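You operate a simulated robot arm through the tools that you are given. There is no shell and no other tool. Be economical: measure what you need, move in short steps, check, and stop when the job is done.

You run a simulated two-armed robot. Do the job below in one go: nothing can be reset, and whatever is moved stays where it is left.

## Task
Motor off, swap the empty roll for a full one, motor on again.
Fine: empty roll into the small grey bin; holder lid shut before the motor goes on.

It is judged by the outcome, as a careful person would: the job done as asked, and still so three seconds after it is handed in. It fails if anything else is knocked over, pushed out of place, dropped, spilled or broken. A push-on lid holds only when it is set on centred and level and pressed home; a screw cap is set on level and turned clockwise until tight.

## Robot
Two 7-joint arms with fingered hands on one trunk, on a base that drives. Base frame: it is fixed to the floor where the robot stands at the start and does not move with it; the origin is under the middle of the robot, x ahead of it, y to its left, z up; the surface under the hand at the start is at about z = 860. Readings come in mm, rad, newtons and seconds.
The left shoulder is at the start at [30, 136, 1305], the right one opposite. With the tool pointing down near the work surface each hand reaches from about 300 to 960 mm from the robot's upright axis, wherever it stands, measured 20 degrees to its own side. Places, roughly: brown roll (5x5x18 cm) [1000, -400, 1000]; cup of the roll holder [1000, -400, 900]; film brake lever [900, -600, 900]; inside of the small grey bin [1000, 200, 900]; jog button [600, -500, 900]; roll holder lid [1000, -400, 1100]; teal roll (8x8x18 cm) [1000, -600, 900]; turns knob [600, -600, 900]; wrap button [600, -400, 900]; wrapper switch [600, 200, 900]. Payload 5 kg a hand.
Tool frame (each hand has its own): the origin (TCP) lies between the finger pads and is the grasp point; the fingertips stand 42 mm ahead of it; z points along the fingers, y is the line along which they close. The gripper opens to 208 mm. The gripper's body begins 119 mm behind the TCP. The gripper is a hand of 4 fingers: y runs from the thumb to the fingers, the wrist lies at [0, 0, -332] in the tool frame, and closing takes about 1.5 s.
Orientation is that of the tool frame in the base frame, as [roll, pitch, yaw] about the fixed x, y, z axes, in that order (R = Rz(yaw) Ry(pitch) Rx(roll)). With the fingers straight down and closing along the base's y, the tool's x points along the base's -x, its y along +y and its z along -z.

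## Interface
- The arms move only by the tool step_arm. It takes "left_motion", "right_motion" or both (then of equal length, played together; a hand with none holds still); each is one flat list of numbers, 6 for each row, row after row: the shift along the base's x, y, z in mm, then the turn, a rotation vector about the base's x, y, z in rad. In form: [x, y, z, wx, wy, wz, x, y, z, wx, wy, wz, ...]. A call has 1 to 10 rows; each row shifts and turns the commanded pose from where the row before left it. "left_fingers" and "right_fingers" are, for a hand that has rows, the gripper command, from -1 (fully open) to 1 (shut), values between in proportion, set as the call begins (left out, the last holds). Each row takes 0.2 s and may step no farther than 50 mm and 0.15 rad from the row before; otherwise, or with a gripper value out of range, the whole call is refused. Where a pose cannot be reached the arm comes as near as it can. A force on the tool above 40 N (or 10 N above the force at the start of the call, whichever is more), or a blocked arm, ends the call early, and 0.2 s more pass. The fingers move at their own pace (about 72 mm/s each) and stop on an object; they squeeze with about 31 N. The grip force told is the motor's: it shows also when the fingers shut on nothing. Time passes only in rows, and 0.2 s behind the last, so rows that do not move let the fingers close. It gives the time, the measured TCP pose, the force on the tool (base axes), the opening and the grip force at its end, in the units of the frame above (readings bear some noise), with the torque about the TCP (base axes, N m) and any sound that the robot's microphone picked up, and new pictures: "show" is both (left out), scene, wrist or none (wrist: the cameras of the hands that moved).
- Cameras (640 x 400 px; columns grow to the right, rows downward): "scene" is now at [45.7, -19.5, 2030.4]; the picture's right is [-0.24, -0.97, 0.00], its down [-0.74, 0.18, -0.65] and it looks along [0.64, -0.15, -0.76] (base axes); focal length 272 px, centre (320, 200). "left" rides on the left gripper at [-101, 0, -145] in its tool frame; the picture's right is [0.00, -1.00, 0.00], its down [0.82, 0.00, -0.57] and it looks along [0.57, 0.00, 0.82] (tool axes); focal length 261 px, centre (320, 200). "right" rides on the right gripper at [101, 0, -145] in its tool frame; the picture's right is [0.00, 1.00, 0.00], its down [-0.82, 0.00, -0.57] and it looks along [-0.57, 0.00, 0.82] (tool axes); focal length 261 px, centre (320, 200). There is no depth. A picture from a camera that has moved, and an enlarged one, comes with that camera's place and axes in the base frame and with its lens.
- move_column(by): slides the trunk up (or, below 0, down) by that many mm; the arms and the scene camera ride with it, the base frame stays. It gives what a move gives, with no picture.
- drive_base(legs): drives the robot by 1 to 6 legs, each [ahead, left, turn to the left] in mm, mm and rad, along the robot's own axes; the way and the turn of a leg run together, so that a leg with both is an arc; at most 1500 mm and 3.142 rad a leg. The arms and the cameras ride along, it lands a little off, and it stops where it bumps. It gives what a move gives, and a new picture of the scene camera.
- preshape(shape, hand): the hand has 4 fingers and takes this shape, open, in about a second: jaw (thumb against the fingers, like two jaws); tri (thumb and two fingers); tip (a fingertip pinch); poke (one finger out to press); point (the index stretched); flat (the hand flat); cup (the hand cupped); fist (a fist). The gripper value then closes the fingers along that shape, each until it touches; the sizes above hold for jaw. It gives what a move gives, with no picture.
- pan_tilt(pan, tilt): turns the head with the scene camera to pan (to the left, within 2.496 rad either way) and tilt (down, from -0.506 to 1.204), counted from straight ahead of the robot. It gives what a move gives, and a new picture of the scene camera.
- inspect(camera, box): a new picture of the part [left, top, right, bottom] of that camera's present view, enlarged. No time passes.
- sign_off(): hands the job in; it is judged then, once.

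Work in short steps. Places have to be worked out from the pictures, the camera data and where the tool is seen: move nearer, look again, correct. Check each grasp and each placing, and mend what went wrong. You have 120 turns and 260 pictures in all, those below and enlarged ones among them. Open the grippers and draw the arms clear of the work before you hand the job in, unless the task says otherwise; then end with one line.

The tools are called as name(argument=value, ...) on one line, values as JSON. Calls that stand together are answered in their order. step_arm: Moves the arms, as the interface text tells. Its arguments: {"type":"object","properties":{"left_motion":{"type":"array","items":{"type":"number"}},"left_fingers":{"type":"number"},"right_motion":{"type":"array","items":{"type":"number"}},"right_fingers":{"type":"number"},"show":{"type":"string","enum":["both","scene","wrist","none"]}},"required":[]} The other tools are called the same way: move_column (by) slides the trunk up or down; preshape (shape, hand) gives the hand a shape; drive_base (legs) drives the base; pan_tilt (pan, tilt) turns the head that bears the scene camera; inspect (camera, box) takes an enlarged picture of a part of a camera's view; sign_off () hands the job in.

At the start:

```text
clock: 0.0
left_eef_pos: [680.7, 136.0, 1302.8]
left_orientation: [-3.141, 0.001, -3.141]
left_ft_force: [-0.1, 0.7, 0.8]
left_ft_torque: [0.04, 0.01, 0.01]
left_width: 207.7
left_grip_force: 0.1
left_shape: jaw
right_eef_pos: [679.6, -471.7, 1389.3]
right_orientation: [-3.141, 0.0, 3.141]
right_ft_force: [0.8, -0.1, -0.9]
right_ft_torque: [-0.01, 0.0, 0.0]
right_width: 207.8
right_grip_force: 0.0
right_shape: jaw
trunk travel left (down, up): [-325.0, 165.0]
robot x, y, heading: [2.3, -3.0, -0.006]
head pan, tilt: [-0.239, 0.859]
```

scene: 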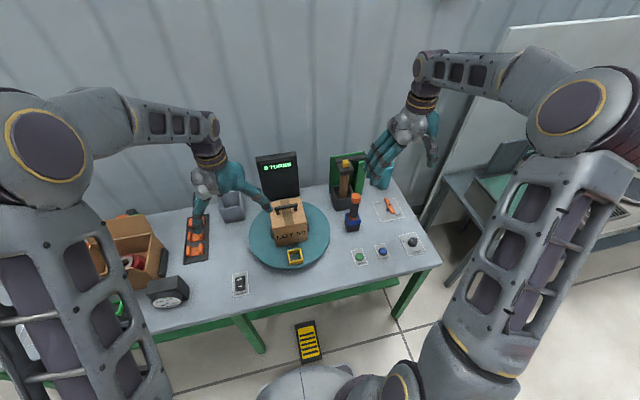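
right: 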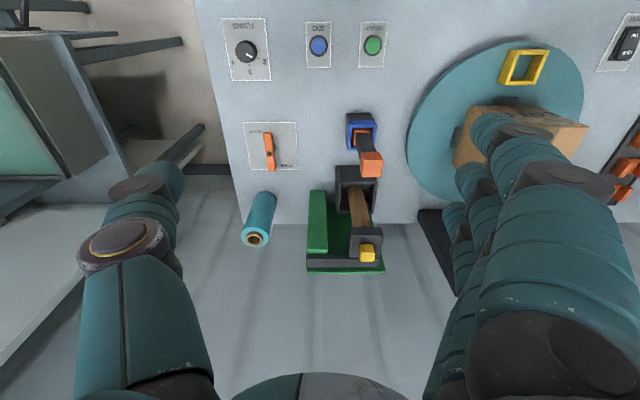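
left: 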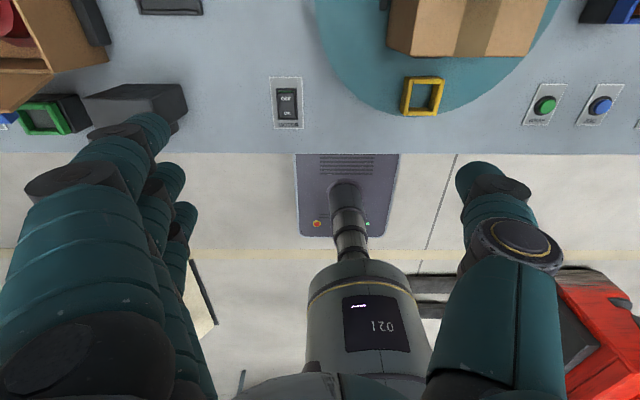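

I'll start by looking closer at the switch, the holder and the right side of the table.

inspect(camera="right", box=[210, 90, 430, 290])

inspect(camera="left", box=[240, 60, 340, 140])

inspect(camera="scene", box=[300, 130, 450, 280])

inspect(camera="scene", box=[100, 130, 320, 310])

```text
2.00 times, centred on (320, 190) of right
camera zoom: at [579.1, -470.8, 1534.8], right [0.0, 1.0, 0.0], down [0.82, 0.0, 0.57], along [0.57, 0.0, -0.82], focal length 521 px, centre (320, 220)
```

zoom: 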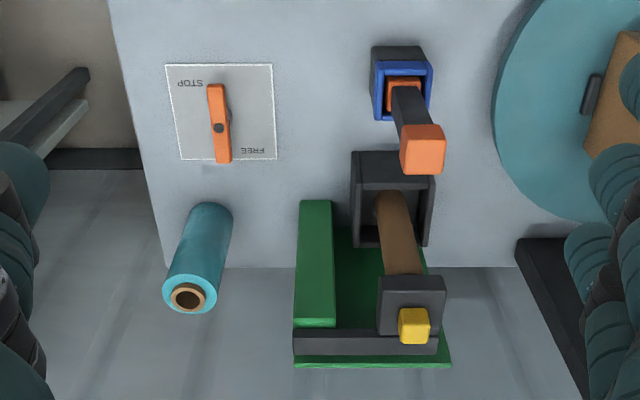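

```text
5.00 times, centred on (290, 100) of left
camera zoom: at [782.2, 135.5, 1447.9], right [0.0, -1.0, 0.0], down [-0.82, 0.0, 0.57], along [-0.57, 0.0, -0.82], focal length 1303 px, centre (470, 700)
```

zoom: 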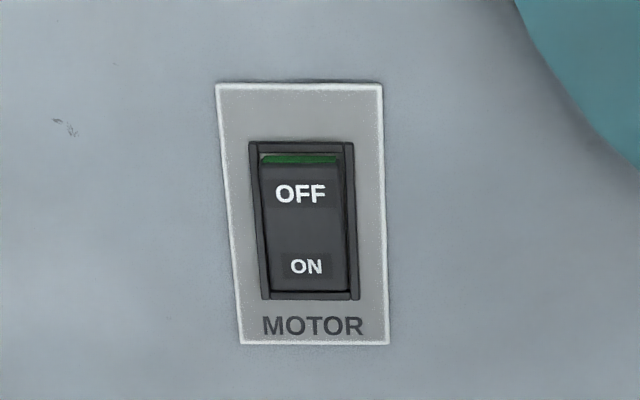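

```text
2.67 times, centred on (375, 205) of scene
camera zoom: at [45.7, -19.5, 2030.4], right [-0.24, -0.97, 0.0], down [-0.74, 0.18, -0.65], along [0.64, -0.15, -0.76], focal length 726 px, centre (173, 187)
```

zoom: 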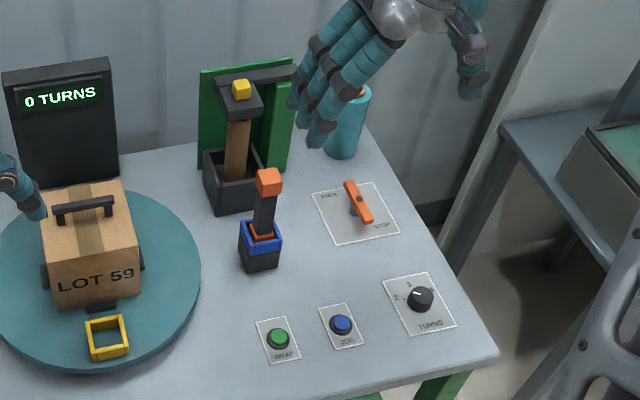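

```text
2.22 times, centred on (210, 220) of scene
camera zoom: at [45.7, -19.5, 2030.4], right [-0.24, -0.97, 0.0], down [-0.74, 0.18, -0.65], along [0.64, -0.15, -0.76], focal length 605 px, centre (564, 156)
```

zoom: 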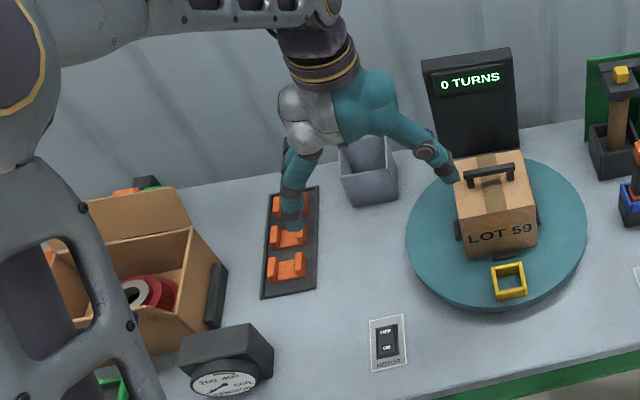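

The rocker shows ON pressed, with OFF on the far side. I shape the left hand to poke and look at it, and tilt the head down to see the floor in front of the base.

preshape(hand="left", shape="poke")

pan_tilt(pan=-0.24, tilt=1.2)

inspect(camera="left", box=[0, 0, 640, 400])

```text
clock: 0.9
left_eef_pos: [682.0, 134.8, 1304.1]
left_orientation: [-3.141, -0.001, -3.141]
left_ft_force: [0.0, 0.3, -0.1]
left_ft_torque: [0.0, 0.0, 0.0]
left_width: 0.0
left_grip_force: 0.0
left_shape: poke
right_eef_pos: [680.1, -470.2, 1389.7]
right_orientation: [-3.14, 0.0, -3.141]
right_ft_force: [-0.4, -1.1, 0.5]
right_ft_torque: [-0.01, 0.0, 0.0]
right_width: 208.1
right_grip_force: 0.0
right_shape: jaw
trunk travel left (down, up): [-325.0, 165.0]
robot x, y, heading: [0.8, 1.9, -0.001]
head pan, tilt: [-0.239, 0.859]
```

```text
clock: 1.7
left_eef_pos: [681.3, 135.9, 1303.6]
left_orientation: [3.141, 0.0, -3.141]
left_ft_force: [-0.1, 0.2, -1.0]
left_ft_torque: [0.02, 0.0, -0.02]
left_width: 0.0
left_grip_force: 0.1
left_shape: poke
right_eef_pos: [680.7, -469.5, 1389.9]
right_orientation: [3.14, -0.001, 3.141]
right_ft_force: [0.5, 0.5, -1.1]
right_ft_torque: [-0.02, 0.0, -0.02]
right_width: 207.6
right_grip_force: 0.0
right_shape: jaw
trunk travel left (down, up): [-325.0, 165.0]
robot x, y, heading: [3.1, 0.1, 0.0]
head pan, tilt: [-0.241, 1.201]
camera scene: at [24.5, -14.5, 2007.3], right [-0.24, -0.97, 0.0], down [-0.91, 0.22, -0.36], along [0.35, -0.09, -0.93], focal length 272 px, centre (320, 200)
```

scene: 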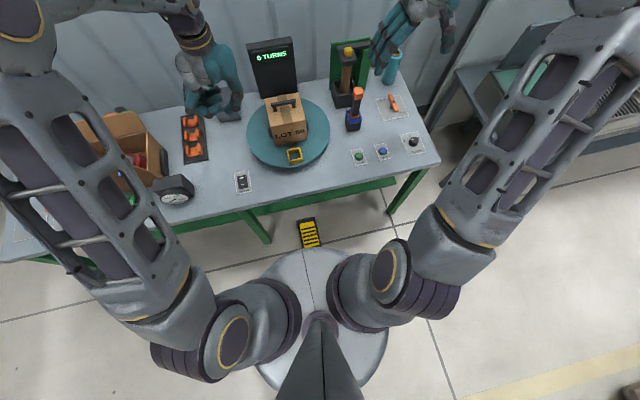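

```text
1.00 times, centred on (320, 200) of left (not enlarged: the box is as wide or as high as the picture)
camera zoom: at [782.2, 135.5, 1447.9], right [0.0, -1.0, 0.0], down [-0.82, 0.0, 0.57], along [-0.57, 0.0, -0.82], focal length 261 px, centre (320, 200)
```

zoom: 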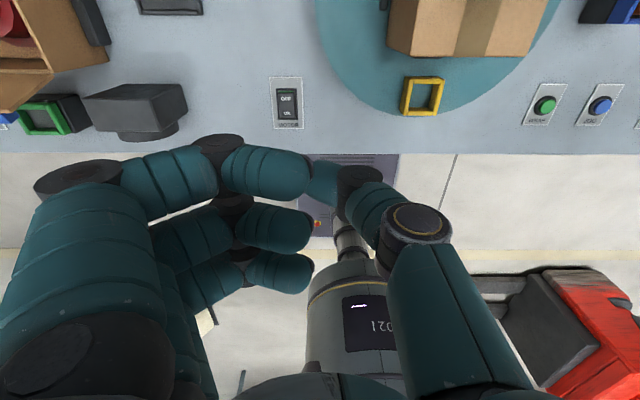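

The fingertip of the poke shape is near the TCP. I move the left hand over the OFF end of the rocker (about [641, 208]) and down to some 90 mm above it.

step_arm(left_motion=[-20, 36, -45, 0, 0, 0, -20, 36, -45, 0, 0, 0, 0, 0, -50, 0, 0, 0, 0, 0, -50, 0, 0, 0, 0, 0, -50, 0, 0, 0, 0, 0, -40, 0, 0, 0, 0, 0, -40, 0, 0, 0], show="both")

inspect(camera="scene", box=[200, 30, 340, 120])

```text
refused: row 1 steps farther than a row can; nothing moved
```

```text
4.44 times, centred on (270, 75) of scene
camera zoom: at [24.5, -14.5, 2007.3], right [-0.24, -0.97, 0.0], down [-0.91, 0.22, -0.36], along [0.35, -0.09, -0.93], focal length 1211 px, centre (542, 756)
```

zoom: 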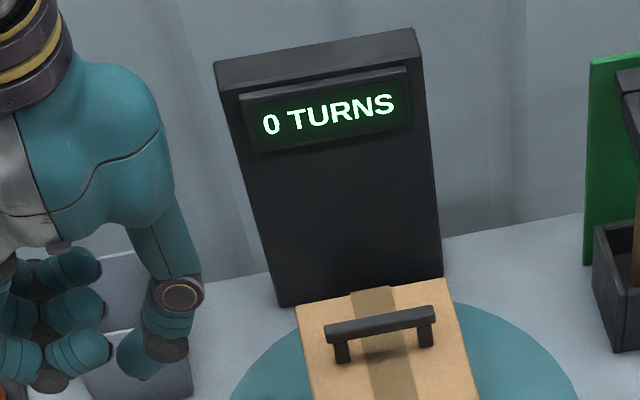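

The display still reads 0 turns. I redo the approach with smaller rows.

step_arm(left_motion=[-20, 36, -20, 0, 0, 0, -20, 36, -20, 0, 0, 0, 0, 0, -50, 0, 0, 0, 0, 0, -50, 0, 0, 0, 0, 0, -50, 0, 0, 0, 0, 0, -50, 0, 0, 0, 0, 0, -50, 0, 0, 0, 0, 0, -40, 0, 0, 0], show="both")

```text
clock: 3.5
left_eef_pos: [642.8, 208.5, 973.0]
left_orientation: [3.141, 0.0, -3.141]
left_ft_force: [0.9, -0.2, 0.3]
left_ft_torque: [0.01, 0.15, 0.0]
left_width: 0.2
left_grip_force: 0.1
left_shape: poke
right_eef_pos: [680.7, -472.2, 1388.6]
right_orientation: [-3.141, -0.002, -3.141]
right_ft_force: [0.8, -0.7, 0.6]
right_ft_torque: [0.01, 0.1, 0.01]
right_width: 207.8
right_grip_force: 0.2
right_shape: jaw
trunk travel left (down, up): [-325.0, 165.0]
robot x, y, heading: [1.7, 2.1, -0.0]
head pan, tilt: [-0.241, 1.201]
camera scene: at [26.5, -14.9, 2007.2], right [-0.24, -0.97, 0.0], down [-0.91, 0.22, -0.36], along [0.35, -0.09, -0.93], focal length 272 px, centre (320, 200)
camera left: at [743.6, 208.1, 1117.6], right [0.01, -1.0, 0.0], down [-0.82, 0.0, 0.57], along [-0.57, 0.0, -0.82], focal length 261 px, centre (320, 200)
```

scene: 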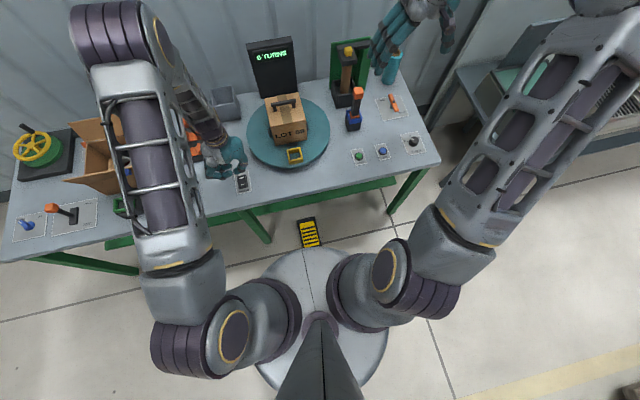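
left: 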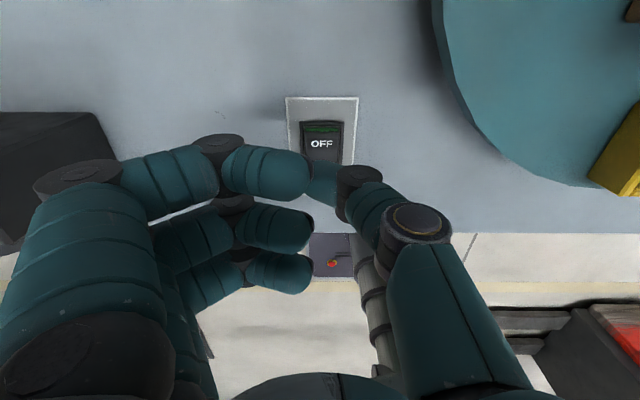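

I take a closer look at the hand to find the foremost finger point.

inspect(camera="left", box=[190, 80, 450, 300])

inspect(camera="scene", box=[180, 110, 270, 200])

```text
1.82 times, centred on (320, 190) of left
camera zoom: at [743.6, 208.1, 1117.6], right [0.01, -1.0, 0.0], down [-0.82, 0.0, 0.57], along [-0.57, 0.0, -0.82], focal length 474 px, centre (320, 218)
```

zoom: 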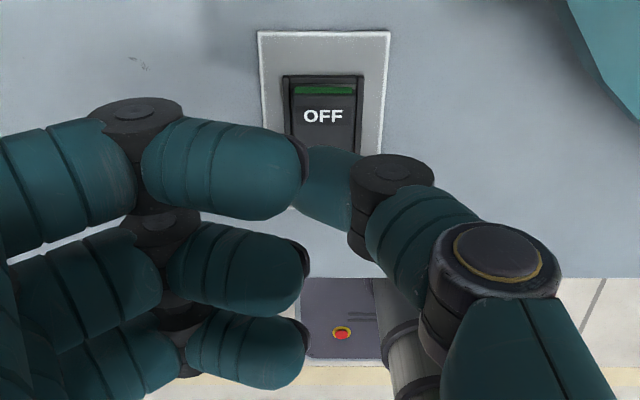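

```text
4.44 times, centred on (225, 155) of scene
camera zoom: at [26.5, -14.9, 2007.2], right [-0.24, -0.97, 0.0], down [-0.91, 0.22, -0.36], along [0.35, -0.09, -0.93], focal length 1211 px, centre (742, 400)
```

zoom: 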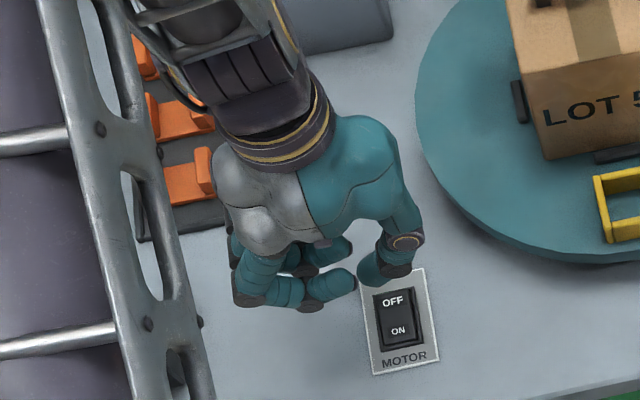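

The poke shape leaves neighbouring fingers at a similar depth; I try "point" instead, which stretches the index.

preshape(hand="left", shape="point")

inspect(camera="left", box=[0, 0, 640, 400])

inspect(camera="scene", box=[180, 110, 270, 200])

```text
clock: 4.4
left_eef_pos: [641.6, 208.5, 974.7]
left_orientation: [3.141, -0.001, 3.141]
left_ft_force: [0.3, 0.1, -0.3]
left_ft_torque: [0.02, 0.02, -0.02]
left_width: 201.5
left_grip_force: 0.0
left_shape: point
right_eef_pos: [679.8, -470.3, 1388.4]
right_orientation: [-3.141, 0.0, 3.14]
right_ft_force: [-0.3, 0.2, -0.2]
right_ft_torque: [0.02, 0.02, -0.02]
right_width: 207.9
right_grip_force: 0.1
right_shape: jaw
trunk travel left (down, up): [-325.0, 165.0]
robot x, y, heading: [-0.4, -1.3, 0.004]
head pan, tilt: [-0.241, 1.201]
```

```text
1.00 times, centred on (320, 200) of left (not enlarged: the box is as wide or as high as the picture)
camera zoom: at [742.3, 208.2, 1118.5], right [0.0, -1.0, 0.0], down [-0.82, 0.0, 0.57], along [-0.57, 0.0, -0.82], focal length 261 px, centre (320, 200)
```

zoom: 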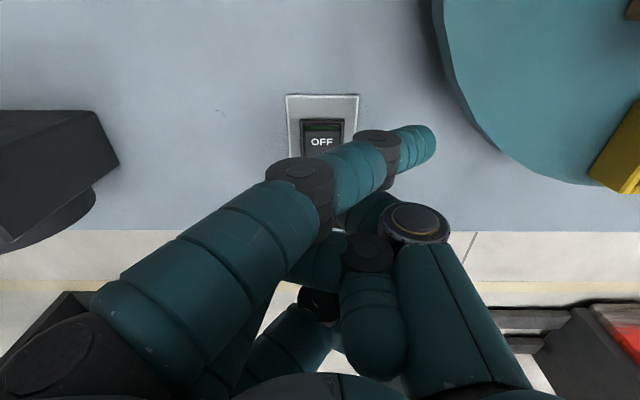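

```text
4.44 times, centred on (225, 155) of scene
camera zoom: at [24.8, -14.4, 2007.3], right [-0.24, -0.97, 0.0], down [-0.91, 0.22, -0.36], along [0.35, -0.09, -0.93], focal length 1211 px, centre (742, 400)
```

zoom: 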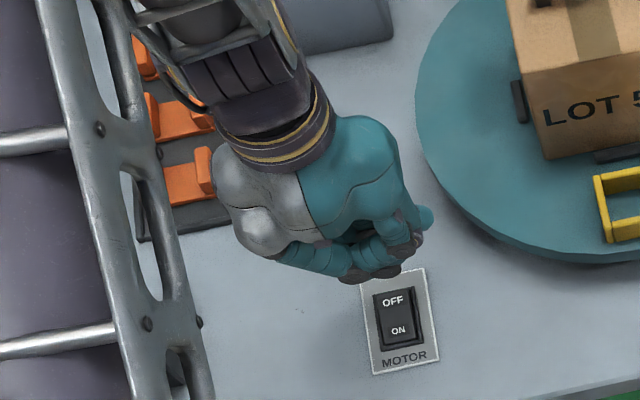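

The index in "point" lies across the palm, so poke is better: by its image rows its index tip is some 30 mm ahead of the other fingers, near z +40 of the TCP. I go back to poke and descend slowly over the OFF end.

preshape(hand="left", shape="poke")

step_arm(left_motion=[3, 0, -20, 0, 0, 0, 0, 0, -18, 0, 0, 0], show="wrist")

inspect(camera="scene", box=[200, 130, 280, 200])

```text
clock: 5.3
left_eef_pos: [642.6, 207.6, 974.8]
left_orientation: [3.14, 0.0, 3.141]
left_ft_force: [-0.4, -0.3, 0.1]
left_ft_torque: [0.01, -0.01, 0.02]
left_width: 0.1
left_grip_force: 0.1
left_shape: poke
right_eef_pos: [678.9, -471.3, 1390.2]
right_orientation: [-3.141, -0.001, 3.141]
right_ft_force: [0.2, 0.2, 0.6]
right_ft_torque: [0.01, 0.0, -0.03]
right_width: 207.9
right_grip_force: 0.1
right_shape: jaw
trunk travel left (down, up): [-325.0, 165.0]
robot x, y, heading: [-0.8, 0.3, 0.001]
head pan, tilt: [-0.241, 1.201]
```

```text
clock: 5.9
left_eef_pos: [644.3, 208.0, 935.3]
left_orientation: [3.141, 0.001, -3.141]
left_ft_force: [0.0, -0.7, -0.4]
left_ft_torque: [-0.04, 0.06, 0.04]
left_width: 0.0
left_grip_force: 0.1
left_shape: poke
right_eef_pos: [679.8, -470.1, 1390.2]
right_orientation: [3.141, 0.001, 3.14]
right_ft_force: [0.6, 0.4, 0.2]
right_ft_torque: [-0.01, 0.01, 0.0]
right_width: 207.7
right_grip_force: 0.1
right_shape: jaw
trunk travel left (down, up): [-325.0, 165.0]
robot x, y, heading: [1.9, 1.3, -0.001]
head pan, tilt: [-0.241, 1.201]
camera left: at [745.5, 208.3, 1079.0], right [0.0, -1.0, 0.0], down [-0.82, 0.0, 0.57], along [-0.57, 0.0, -0.82], focal length 261 px, centre (320, 200)
```

left: 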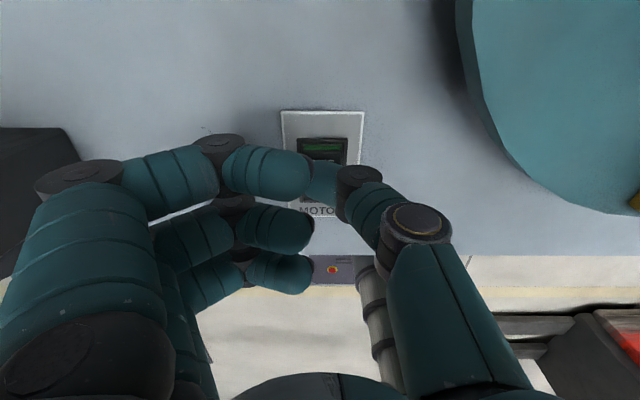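

```text
5.71 times, centred on (240, 165) of scene
camera zoom: at [24.7, -14.3, 2007.3], right [-0.24, -0.97, 0.0], down [-0.91, 0.22, -0.36], along [0.35, -0.09, -0.93], focal length 1557 px, centre (777, 400)
```

zoom: 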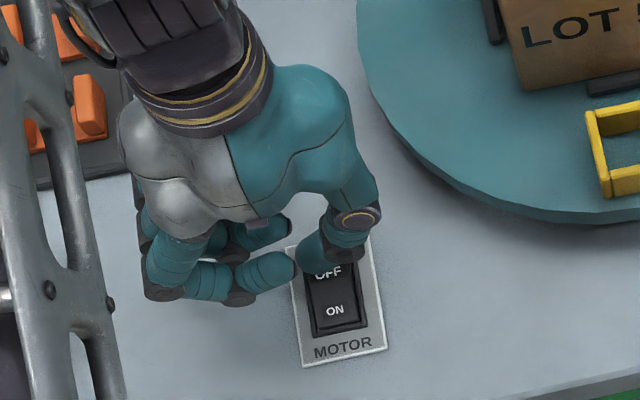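

The tip is over OFF. I descend in small rows, stopping on force.

step_arm(left_motion=[0, 0, -6, 0, 0, 0, 0, 0, -6, 0, 0, 0, 0, 0, -5, 0, 0, 0, 0, 0, -5, 0, 0, 0], show="none")

inspect(camera="scene", box=[200, 130, 280, 200])

```text
clock: 6.9
left_eef_pos: [644.7, 206.2, 915.8]
left_orientation: [-3.141, 0.004, 3.141]
left_ft_force: [0.2, -4.8, 30.0]
left_ft_torque: [-0.02, 0.21, 0.04]
left_width: 0.1
left_grip_force: 0.1
left_shape: poke
right_eef_pos: [678.6, -471.1, 1390.3]
right_orientation: [-3.141, 0.002, 3.141]
right_ft_force: [-1.3, -0.3, 0.4]
right_ft_torque: [0.06, -0.06, -0.03]
right_width: 207.8
right_grip_force: 0.2
right_shape: jaw
trunk travel left (down, up): [-325.0, 165.0]
robot x, y, heading: [-1.6, 1.2, 0.0]
head pan, tilt: [-0.241, 1.201]
```

```text
5.71 times, centred on (240, 165) of scene
camera zoom: at [21.5, -16.1, 2007.7], right [-0.24, -0.97, 0.0], down [-0.9, 0.22, -0.36], along [0.35, -0.09, -0.93], focal length 1557 px, centre (777, 400)
```

zoom: 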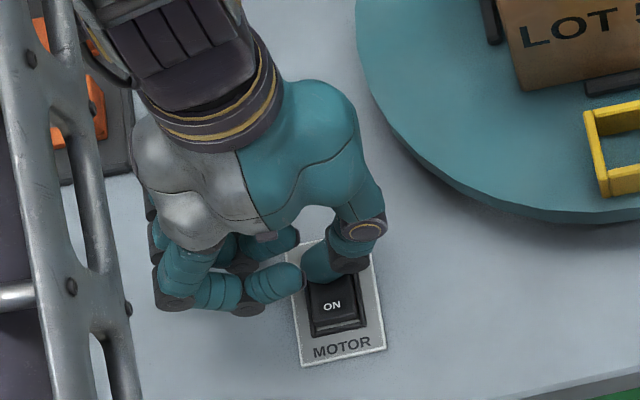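

30 N was felt on the OFF end. I rise and look at the rocker.

step_arm(left_motion=[0, 0, 30, 0, 0, 0, 0, 0, 40, 0, 0, 0, 20, 20, 40, 0, 0, 0], show="none")

inspect(camera="left", box=[270, 80, 370, 170])

inspect(camera="scene", box=[220, 155, 270, 205])

```text
clock: 7.7
left_eef_pos: [661.7, 231.4, 1020.6]
left_orientation: [-3.139, -0.001, 3.141]
left_ft_force: [0.1, 0.8, -1.3]
left_ft_torque: [-0.03, -0.03, 0.0]
left_width: 0.0
left_grip_force: 0.0
left_shape: poke
right_eef_pos: [680.9, -469.7, 1389.3]
right_orientation: [-3.141, -0.002, 3.141]
right_ft_force: [0.6, 0.9, 0.4]
right_ft_torque: [-0.14, 0.07, 0.01]
right_width: 207.6
right_grip_force: 0.0
right_shape: jaw
trunk travel left (down, up): [-325.0, 165.0]
robot x, y, heading: [-0.4, 0.4, -0.0]
head pan, tilt: [-0.241, 1.201]
```

```text
4.44 times, centred on (320, 125) of left
camera zoom: at [763.5, 231.5, 1165.0], right [0.01, -1.0, 0.0], down [-0.82, 0.0, 0.57], along [-0.57, 0.0, -0.82], focal length 1158 px, centre (320, 533)
```

zoom: 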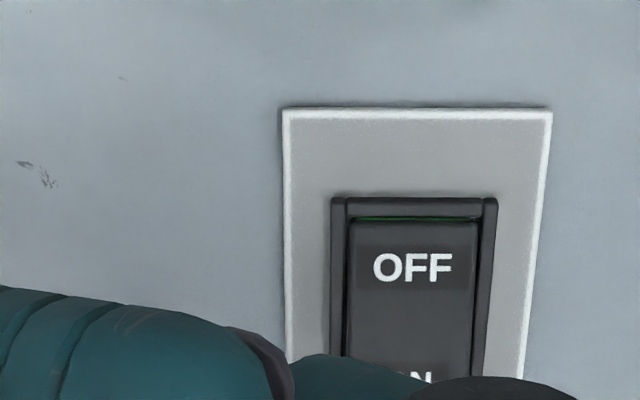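

```text
8.00 times, centred on (245, 180) of scene
camera zoom: at [25.7, -12.2, 2007.2], right [-0.24, -0.97, 0.0], down [-0.91, 0.22, -0.36], along [0.35, -0.09, -0.93], focal length 2180 px, centre (920, 360)
```

zoom: 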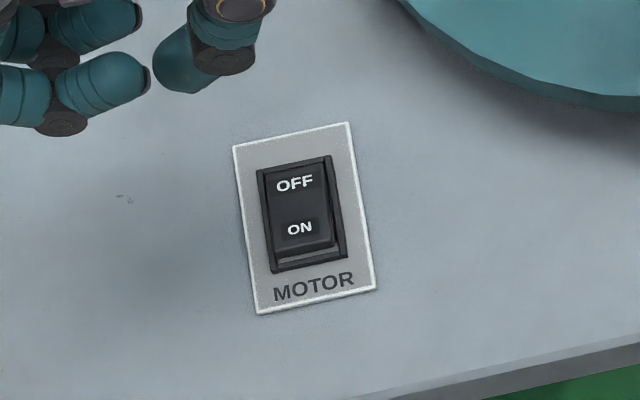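

OFF is pressed now (ON end stands proud). I lift the left hand and draw it back before driving.

step_arm(left_motion=[0, 0, 50, 0, 0, 0, 0, 0, 50, 0, 0, 0, -20, 0, 45, 0, 0, 0, -30, 0, 40, 0, 0, 0, -30, 0, 40, 0, 0, 0, -30, 0, 40, 0, 0, 0], show="none")

drive_base(legs=[[0, -380, 0], [130, 0, 0]])

pan_tilt(pan=-0.1, tilt=0.85)

inspect(camera="scene", box=[220, 30, 420, 230])

```text
clock: 9.1
left_eef_pos: [552.5, 228.3, 1288.6]
left_orientation: [3.141, 0.001, 3.141]
left_ft_force: [-1.8, 0.8, 0.0]
left_ft_torque: [-0.04, -0.21, -0.04]
left_width: 0.0
left_grip_force: 0.1
left_shape: poke
right_eef_pos: [675.5, -470.4, 1391.3]
right_orientation: [3.141, 0.002, -3.14]
right_ft_force: [-1.2, 0.4, 1.2]
right_ft_torque: [0.02, -0.22, 0.04]
right_width: 207.7
right_grip_force: 0.0
right_shape: jaw
trunk travel left (down, up): [-325.0, 165.0]
robot x, y, heading: [-1.1, 1.1, 0.0]
head pan, tilt: [-0.241, 1.201]
```

```text
clock: 12.4
left_eef_pos: [663.2, -139.3, 1284.1]
left_orientation: [3.14, -0.003, -3.124]
left_ft_force: [1.1, 0.8, -0.5]
left_ft_torque: [-0.04, 0.26, -0.03]
left_width: 0.0
left_grip_force: 0.0
left_shape: poke
right_eef_pos: [798.9, -835.6, 1387.1]
right_orientation: [3.14, -0.004, -3.122]
right_ft_force: [1.7, 0.9, -1.1]
right_ft_torque: [-0.1, 0.26, -0.03]
right_width: 208.1
right_grip_force: 0.0
right_shape: jaw
trunk travel left (down, up): [-325.0, 165.0]
robot x, y, heading: [107.0, -377.2, 0.019]
head pan, tilt: [-0.241, 1.201]
stopped in leg 2: the robot was blocked; the commanded pose is now the measured one
camera scene: at [138.2, -390.9, 2007.0], right [-0.22, -0.97, 0.0], down [-0.91, 0.21, -0.36], along [0.35, -0.08, -0.93], focal length 272 px, centre (320, 200)
```

scene: 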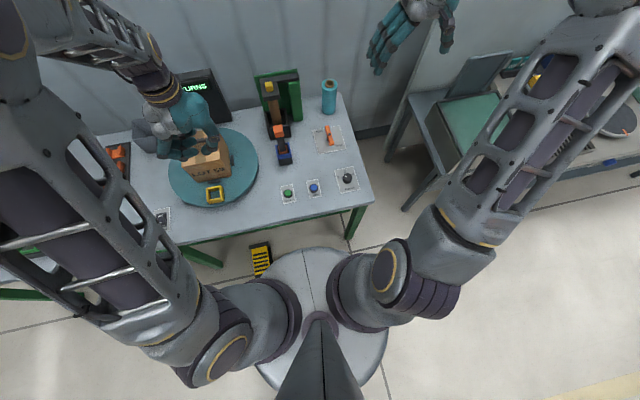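

```text
clock: 13.2
left_eef_pos: [659.4, -139.9, 1287.0]
left_orientation: [3.141, -0.001, -3.126]
left_ft_force: [0.0, 0.3, -0.5]
left_ft_torque: [-0.01, -0.01, 0.01]
left_width: 0.1
left_grip_force: 0.1
left_shape: poke
right_eef_pos: [794.3, -836.2, 1391.5]
right_orientation: [3.139, 0.002, -3.127]
right_ft_force: [0.0, 0.1, 0.4]
right_ft_torque: [-0.01, -0.03, -0.01]
right_width: 208.1
right_grip_force: 0.1
right_shape: jaw
trunk travel left (down, up): [-325.0, 165.0]
robot x, y, heading: [107.4, -379.0, 0.019]
head pan, tilt: [-0.099, 0.85]
camera scene: at [154.6, -385.1, 2031.0], right [-0.08, -1.0, 0.0], down [-0.75, 0.06, -0.66], along [0.66, -0.06, -0.75], focal length 272 px, centre (320, 200)
```

scene: 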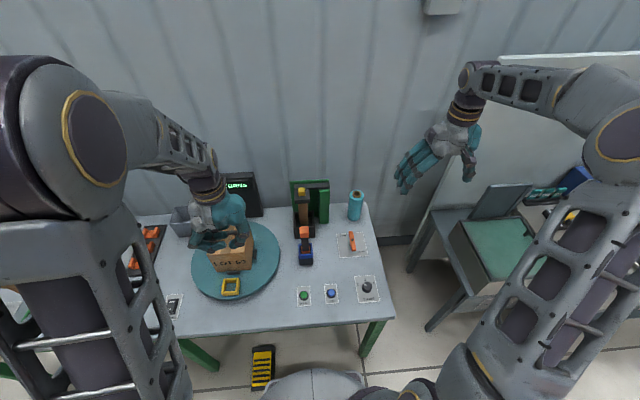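

```text
2.00 times, centred on (320, 130) of scene
camera zoom: at [154.6, -385.1, 2031.0], right [-0.08, -1.0, 0.0], down [-0.75, 0.06, -0.66], along [0.66, -0.06, -0.75], focal length 545 px, centre (320, 340)
```

zoom: 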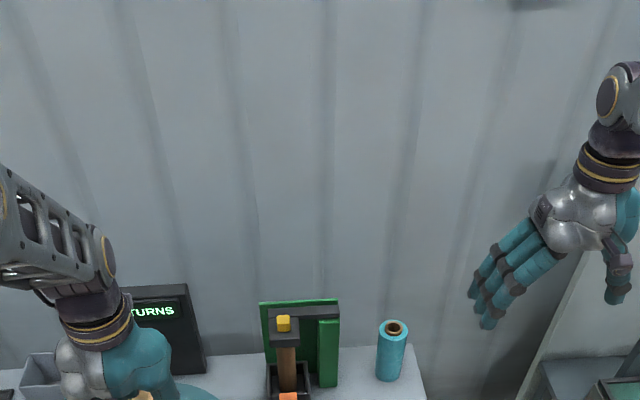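

The base stopped at x≈107 against something; that is near enough with a forward-tilted tool. I check the table is undisturbed and look closely at the holder.

inspect(camera="scene", box=[275, 170, 385, 280])

inspect(camera="right", box=[0, 0, 640, 400])

inspect(camera="scene", box=[140, 200, 400, 400])

```text
3.64 times, centred on (330, 225) of scene
camera zoom: at [154.6, -385.1, 2031.0], right [-0.08, -1.0, 0.0], down [-0.75, 0.06, -0.66], along [0.66, -0.06, -0.75], focal length 991 px, centre (284, 109)
```

zoom: 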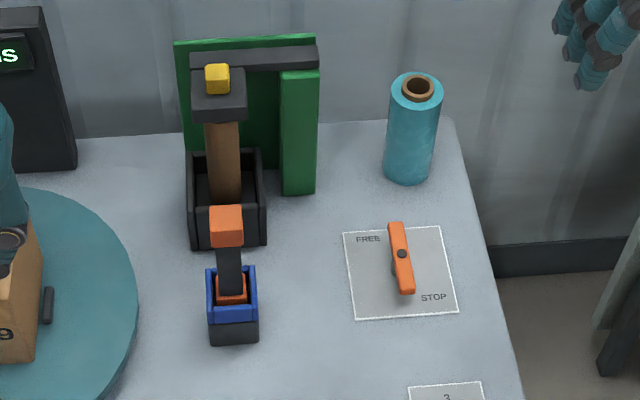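

```text
1.00 times, centred on (320, 200) of right (not enlarged: the box is as wide or as high as the picture)
camera zoom: at [693.6, -838.0, 1534.9], right [-0.01, 1.0, 0.0], down [0.82, 0.01, 0.57], along [0.57, 0.01, -0.82], focal length 261 px, centre (320, 200)
```

zoom: 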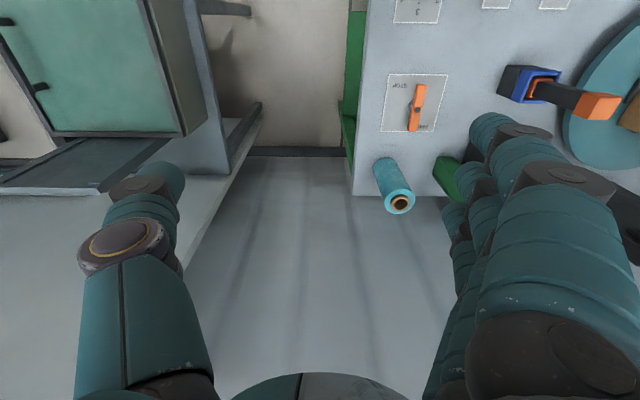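

```text
2.00 times, centred on (270, 300) of scene
camera zoom: at [154.6, -385.1, 2031.0], right [-0.08, -1.0, 0.0], down [-0.75, 0.06, -0.66], along [0.66, -0.06, -0.75], focal length 545 px, centre (420, 0)
```

zoom: 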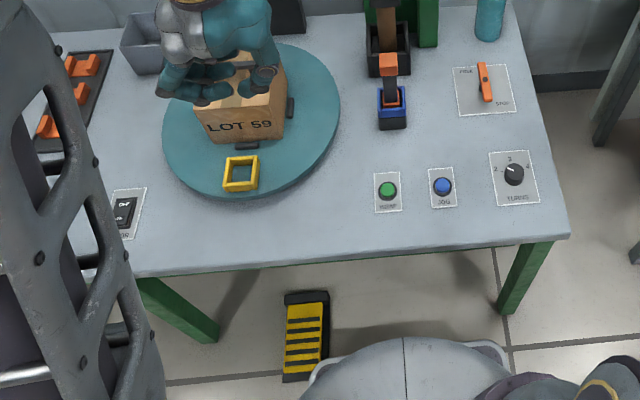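

The pedal is where it was. Now I swing the left hand further left and bring the right hand in front of the holder for a close look at the lid hinge.

step_arm(left_motion=[0, 40, 0, 0, 0, 0, 0, 40, 0, 0, 0, 0, 0, 40, 0, 0, 0, 0, 0, 40, 0, 0, 0, 0, 0, 0, 0, 0, 0, 0, 0, 0, 0, 0, 0, 0, 0, 0, 0, 0, 0, 0, 0, 0, 0, 0, 0, 0, 0, 0, 0, 0, 0, 0, 0, 0, 0, 0, 0, 0], right_motion=[0, 45, -15, 0, 0, 0, 0, 45, -15, 0, 0, 0, 0, 45, -15, 0, 0, 0, 0, 45, -15, 0, 0, 0, 0, 45, -15, 0, 0, 0, 0, 45, -15, 0, 0, 0, 0, 45, -15, 0, 0, 0, 0, 45, -15, 0, 0, 0, 0, 45, -15, 0, 0, 0, 0, 45, -15, 0, 0, 0], show="wrist")

inspect(camera="right", box=[180, 150, 460, 380])

```text
clock: 15.4
left_eef_pos: [661.7, 21.2, 1285.2]
left_orientation: [3.141, 0.001, -3.125]
left_ft_force: [0.0, 1.3, -0.3]
left_ft_torque: [-0.09, 0.03, -0.01]
left_width: 0.0
left_grip_force: 0.1
left_shape: poke
right_eef_pos: [794.3, -384.8, 1237.7]
right_orientation: [-3.14, 0.001, -3.127]
right_ft_force: [0.9, -0.3, 0.6]
right_ft_torque: [0.03, 0.08, 0.03]
right_width: 207.6
right_grip_force: 0.1
right_shape: jaw
trunk travel left (down, up): [-325.0, 165.0]
robot x, y, heading: [107.7, -377.3, 0.012]
head pan, tilt: [-0.099, 0.85]
camera right: at [693.7, -385.4, 1382.2], right [-0.01, 1.0, 0.0], down [0.82, 0.01, 0.57], along [0.57, 0.01, -0.82], focal length 261 px, centre (320, 200)
camera left: at [763.6, 22.6, 1430.4], right [0.02, -1.0, 0.0], down [-0.82, -0.02, 0.57], along [-0.57, -0.01, -0.82], focal length 261 px, centre (320, 200)
```

right: 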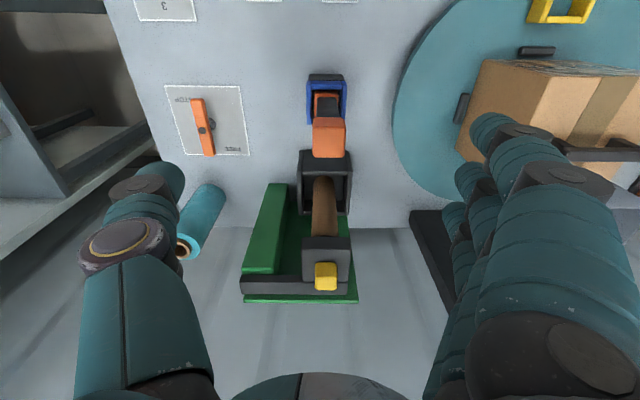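
left: 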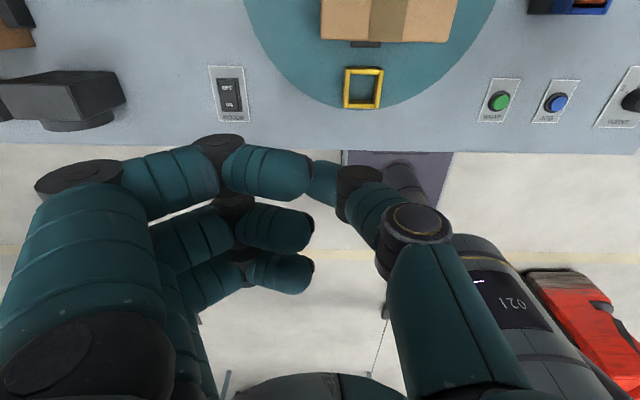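

```text
1.74 times, centred on (320, 265) of right
camera zoom: at [693.7, -385.4, 1382.2], right [-0.01, 1.0, 0.0], down [0.82, 0.01, 0.57], along [0.57, 0.01, -0.82], focal length 453 px, centre (320, 87)
```

zoom: 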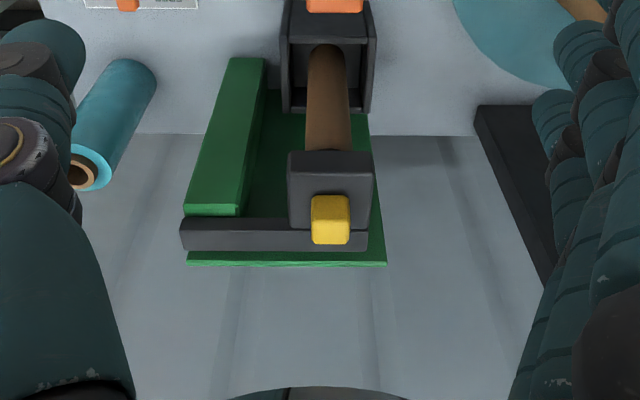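

I pitch the right hand forward so its camera looks level at the lid from slightly left, and lower.

step_arm(right_motion=[-20, 15, -25, 0, -0.15, 0, -20, 15, -25, 0, -0.15, 0, -20, 15, -25, 0, -0.15, 0, -20, 15, -25, 0, -0.15, 0], show="none")

inspect(camera="right", box=[200, 100, 440, 320])

```text
clock: 16.6
left_eef_pos: [662.2, 20.1, 1287.4]
left_orientation: [3.139, 0.0, -3.123]
left_ft_force: [0.2, -0.2, -0.9]
left_ft_torque: [0.07, 0.0, 0.03]
left_width: 0.3
left_grip_force: 0.0
left_shape: poke
right_eef_pos: [734.5, -469.9, 1098.9]
right_orientation: [2.974, 0.441, 2.715]
right_ft_force: [-0.2, -1.2, 0.5]
right_ft_torque: [0.15, 0.08, 0.09]
right_width: 207.8
right_grip_force: 0.0
right_shape: jaw
trunk travel left (down, up): [-325.0, 165.0]
robot x, y, heading: [107.1, -374.2, 0.019]
head pan, tilt: [-0.099, 0.85]
stopped in row 4 (right hand): the arm was blocked; the commanded pose is now the measured one
```

```text
1.82 times, centred on (320, 210) of right
camera zoom: at [586.2, -429.0, 1185.6], right [0.35, 0.93, 0.15], down [0.42, -0.3, 0.86], along [0.84, -0.23, -0.49], focal length 474 px, centre (320, 182)
```

zoom: 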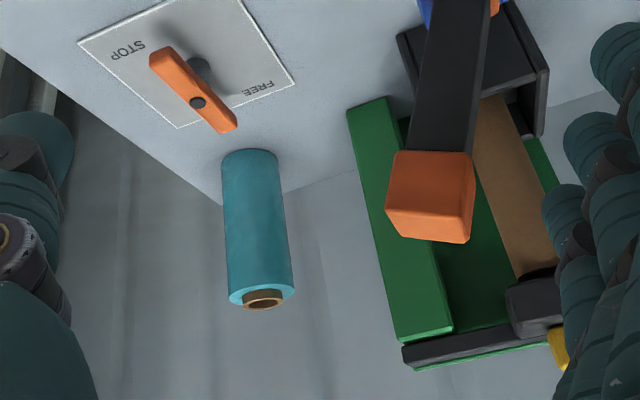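

The arm was blocked and deviated. I look at the scene to see why.

inspect(camera="scene", box=[0, 0, 640, 400])

inspect(camera="right", box=[0, 0, 640, 400])

```text
1.00 times, centred on (320, 200) of scene (not enlarged: the box is as wide or as high as the picture)
camera zoom: at [155.6, -385.7, 2031.1], right [-0.08, -1.0, 0.0], down [-0.75, 0.06, -0.66], along [0.66, -0.06, -0.75], focal length 272 px, centre (320, 200)
```

zoom: 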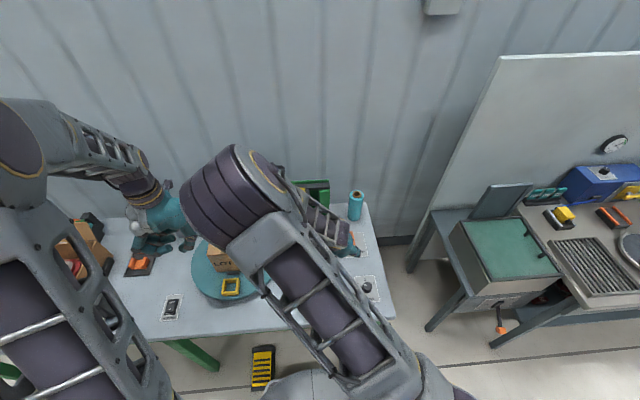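

```text
1.00 times, centred on (320, 200) of right (not enlarged: the box is as wide or as high as the picture)
camera zoom: at [586.2, -429.0, 1185.6], right [0.35, 0.93, 0.15], down [0.42, -0.3, 0.86], along [0.84, -0.23, -0.49], focal length 261 px, centre (320, 200)
```

zoom: 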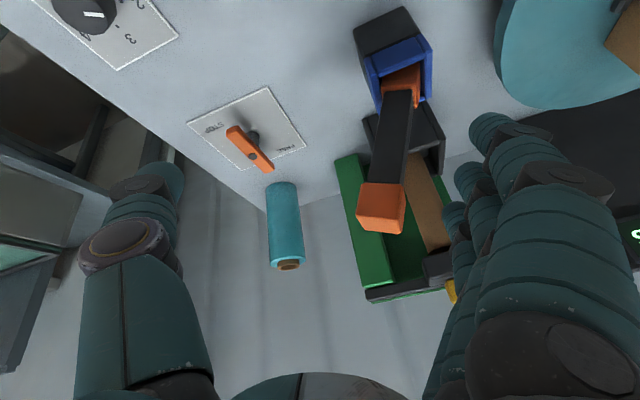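

The right elbow folded inward over the trunk. I back the hand up and to the right, to let the elbow come outward again.

step_arm(right_motion=[0, -30, 35, 0, 0, 0, 0, -30, 35, 0, 0, 0, 10, -30, 30, 0, 0.1, 0, 20, -30, 30, 0, 0.1, 0, 20, -30, 20, 0, 0.1, 0, 20, -30, 20, 0, 0, 0.1, 0, -30, 0, 0, 0, 0.1, 0, -30, 0, 0, 0, 0.1, 0, -30, 0, 0, 0.1, 0], show="both")

```text
clock: 18.6
left_eef_pos: [663.1, 17.1, 1286.9]
left_orientation: [3.14, 0.001, -3.125]
left_ft_force: [0.3, -2.1, -0.7]
left_ft_torque: [0.21, 0.1, 0.0]
left_width: 0.1
left_grip_force: 0.0
left_shape: poke
right_eef_pos: [807.1, -741.1, 1269.0]
right_orientation: [3.105, 0.064, 3.055]
right_ft_force: [-0.2, -1.1, -0.8]
right_ft_torque: [0.12, 0.03, 0.0]
right_width: 207.9
right_grip_force: 0.0
right_shape: jaw
trunk travel left (down, up): [-325.0, 165.0]
robot x, y, heading: [104.6, -376.2, 0.015]
head pan, tilt: [-0.099, 0.85]
camera scene: at [156.5, -388.6, 2030.9], right [-0.08, -1.0, 0.0], down [-0.75, 0.07, -0.66], along [0.66, -0.05, -0.75], focal length 272 px, centre (320, 200)
camera right: at [697.6, -737.2, 1407.3], right [0.09, 1.0, 0.04], down [0.78, -0.09, 0.62], along [0.62, -0.03, -0.78], focal length 261 px, centre (320, 200)
```

scene: 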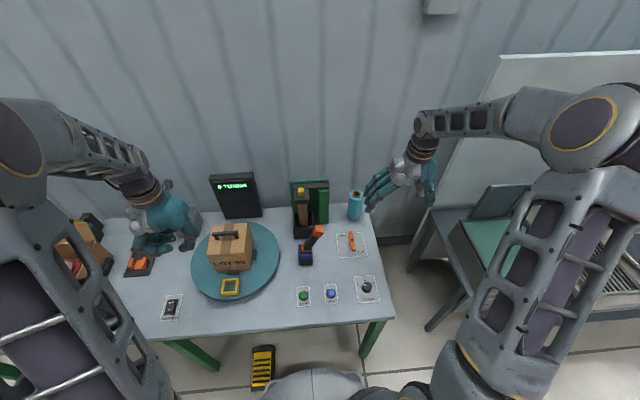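
right: 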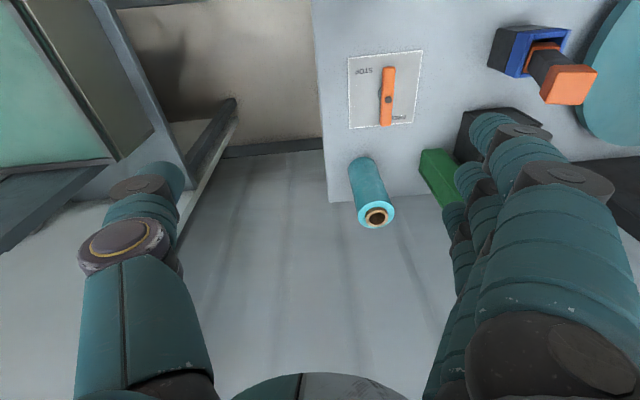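

The arm is clear, but the orange-tipped item looks different; I zoom in.

inspect(camera="scene", box=[275, 170, 385, 280])

```text
3.64 times, centred on (330, 225) of scene
camera zoom: at [156.5, -388.6, 2030.9], right [-0.08, -1.0, 0.0], down [-0.75, 0.07, -0.66], along [0.66, -0.05, -0.75], focal length 991 px, centre (284, 109)
```

zoom: 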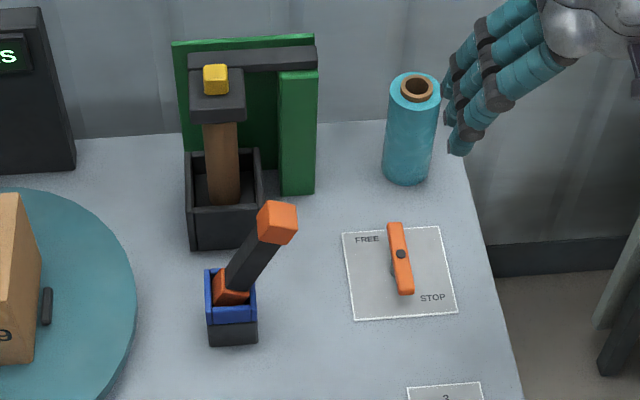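

My blocked hand nudged the orange-tipped tool so it leans in its pocket (about [827,-367]). I'll straighten it: hand square above its pocket, then close the jaws centred so it stands upright. First I move above it.

step_arm(right_motion=[3, 46, 0, -0.037, 0.064, 0.085, 3, 46, 0, 0, 0, 0, 3, 46, 0, 0, 0, 0, 3, 47, 0, 0, 0, 0, 3, 47, 0, 0, 0, 0, 3, 47, 0, 0, 0, 0, 3, 47, 0, 0, 0, 0, 2, 47, 0, 0, 0, 0], show="wrist")

inspect(camera="scene", box=[0, 0, 640, 400])

```text
clock: 20.4
left_eef_pos: [662.5, 22.8, 1285.7]
left_orientation: [-3.138, 0.001, -3.125]
left_ft_force: [0.4, 1.5, 0.1]
left_ft_torque: [-0.26, 0.01, 0.01]
left_width: 0.0
left_grip_force: 0.1
left_shape: poke
right_eef_pos: [825.0, -364.7, 1266.2]
right_orientation: [-3.132, 0.004, 3.141]
right_ft_force: [0.1, -0.4, -0.9]
right_ft_torque: [-0.04, 0.08, -0.03]
right_width: 208.1
right_grip_force: 0.1
right_shape: jaw
trunk travel left (down, up): [-325.0, 165.0]
robot x, y, heading: [109.2, -375.6, 0.012]
head pan, tilt: [-0.099, 0.85]
camera right: at [724.3, -363.5, 1410.2], right [0.01, 1.0, -0.01], down [0.82, 0.0, 0.57], along [0.57, -0.01, -0.82], focal length 261 px, centre (320, 200)
```

right: 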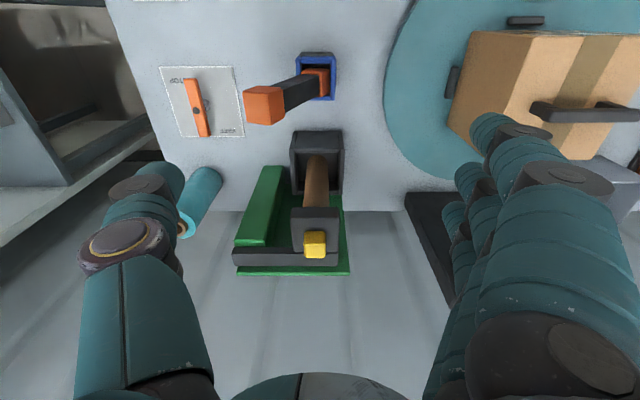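

```text
1.00 times, centred on (320, 200) of scene (not enlarged: the box is as wide or as high as the picture)
camera zoom: at [155.9, -381.0, 2031.0], right [-0.08, -1.0, 0.0], down [-0.75, 0.06, -0.66], along [0.66, -0.06, -0.75], focal length 272 px, centre (320, 200)
```

zoom: 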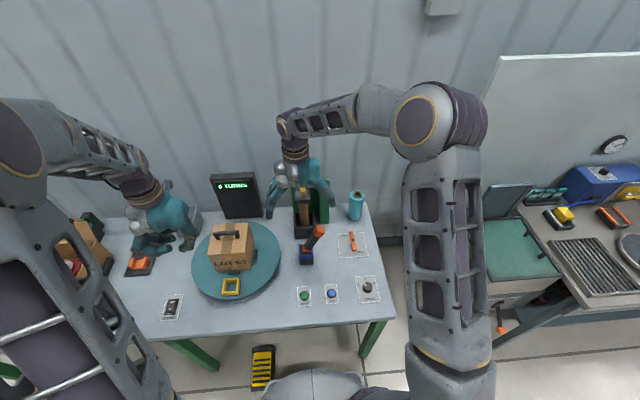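

Pocket is at about [810,-372], the head leans to y≈-447. I go down with the jaws straddling it, centred at y≈-402 to clear the head.

step_arm(right_motion=[-3, -19, -40, -0.01, 0, 0, -3, -19, -40, 0, 0, 0, 0, 0, -45, 0, 0, 0, 0, 0, -45, 0, 0, 0, 0, 0, -40, 0, 0, 0], show="wrist")

inspect(camera="scene", box=[250, 130, 390, 280])

```text
clock: 21.6
left_eef_pos: [662.1, 19.6, 1287.0]
left_orientation: [-3.141, 0.0, -3.123]
left_ft_force: [0.1, 0.0, -0.5]
left_ft_torque: [0.03, 0.07, -0.01]
left_width: 0.1
left_grip_force: 0.0
left_shape: poke
right_eef_pos: [821.3, -403.8, 1058.8]
right_orientation: [-3.127, 0.005, 3.141]
right_ft_force: [0.9, -1.3, 0.0]
right_ft_torque: [0.0, 0.15, -0.05]
right_width: 208.0
right_grip_force: 0.1
right_shape: jaw
trunk travel left (down, up): [-325.0, 165.0]
robot x, y, heading: [107.2, -375.0, 0.016]
head pan, tilt: [-0.099, 0.85]
camera right: at [720.6, -401.8, 1203.2], right [0.01, 1.0, -0.01], down [0.82, 0.0, 0.57], along [0.57, -0.02, -0.82], focal length 261 px, centre (320, 200)
```

right: 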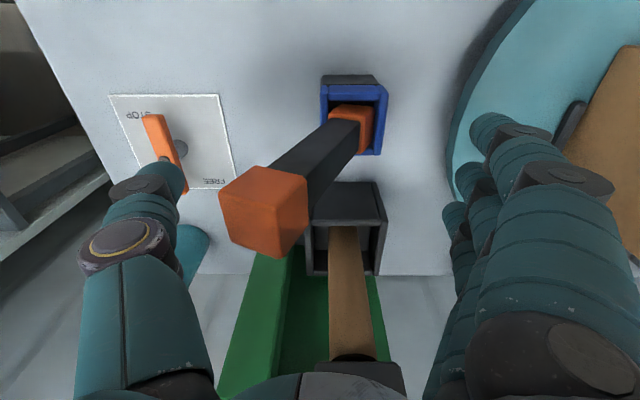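

```text
2.67 times, centred on (320, 205) of scene
camera zoom: at [156.6, -385.3, 2030.9], right [-0.08, -1.0, 0.0], down [-0.75, 0.06, -0.66], along [0.66, -0.06, -0.75], focal length 726 px, centre (320, 187)
```

zoom: 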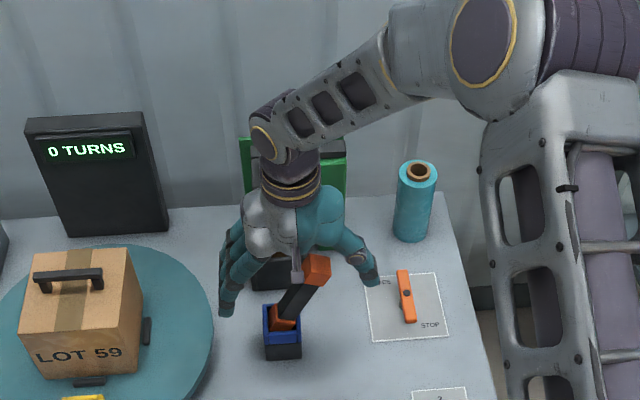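

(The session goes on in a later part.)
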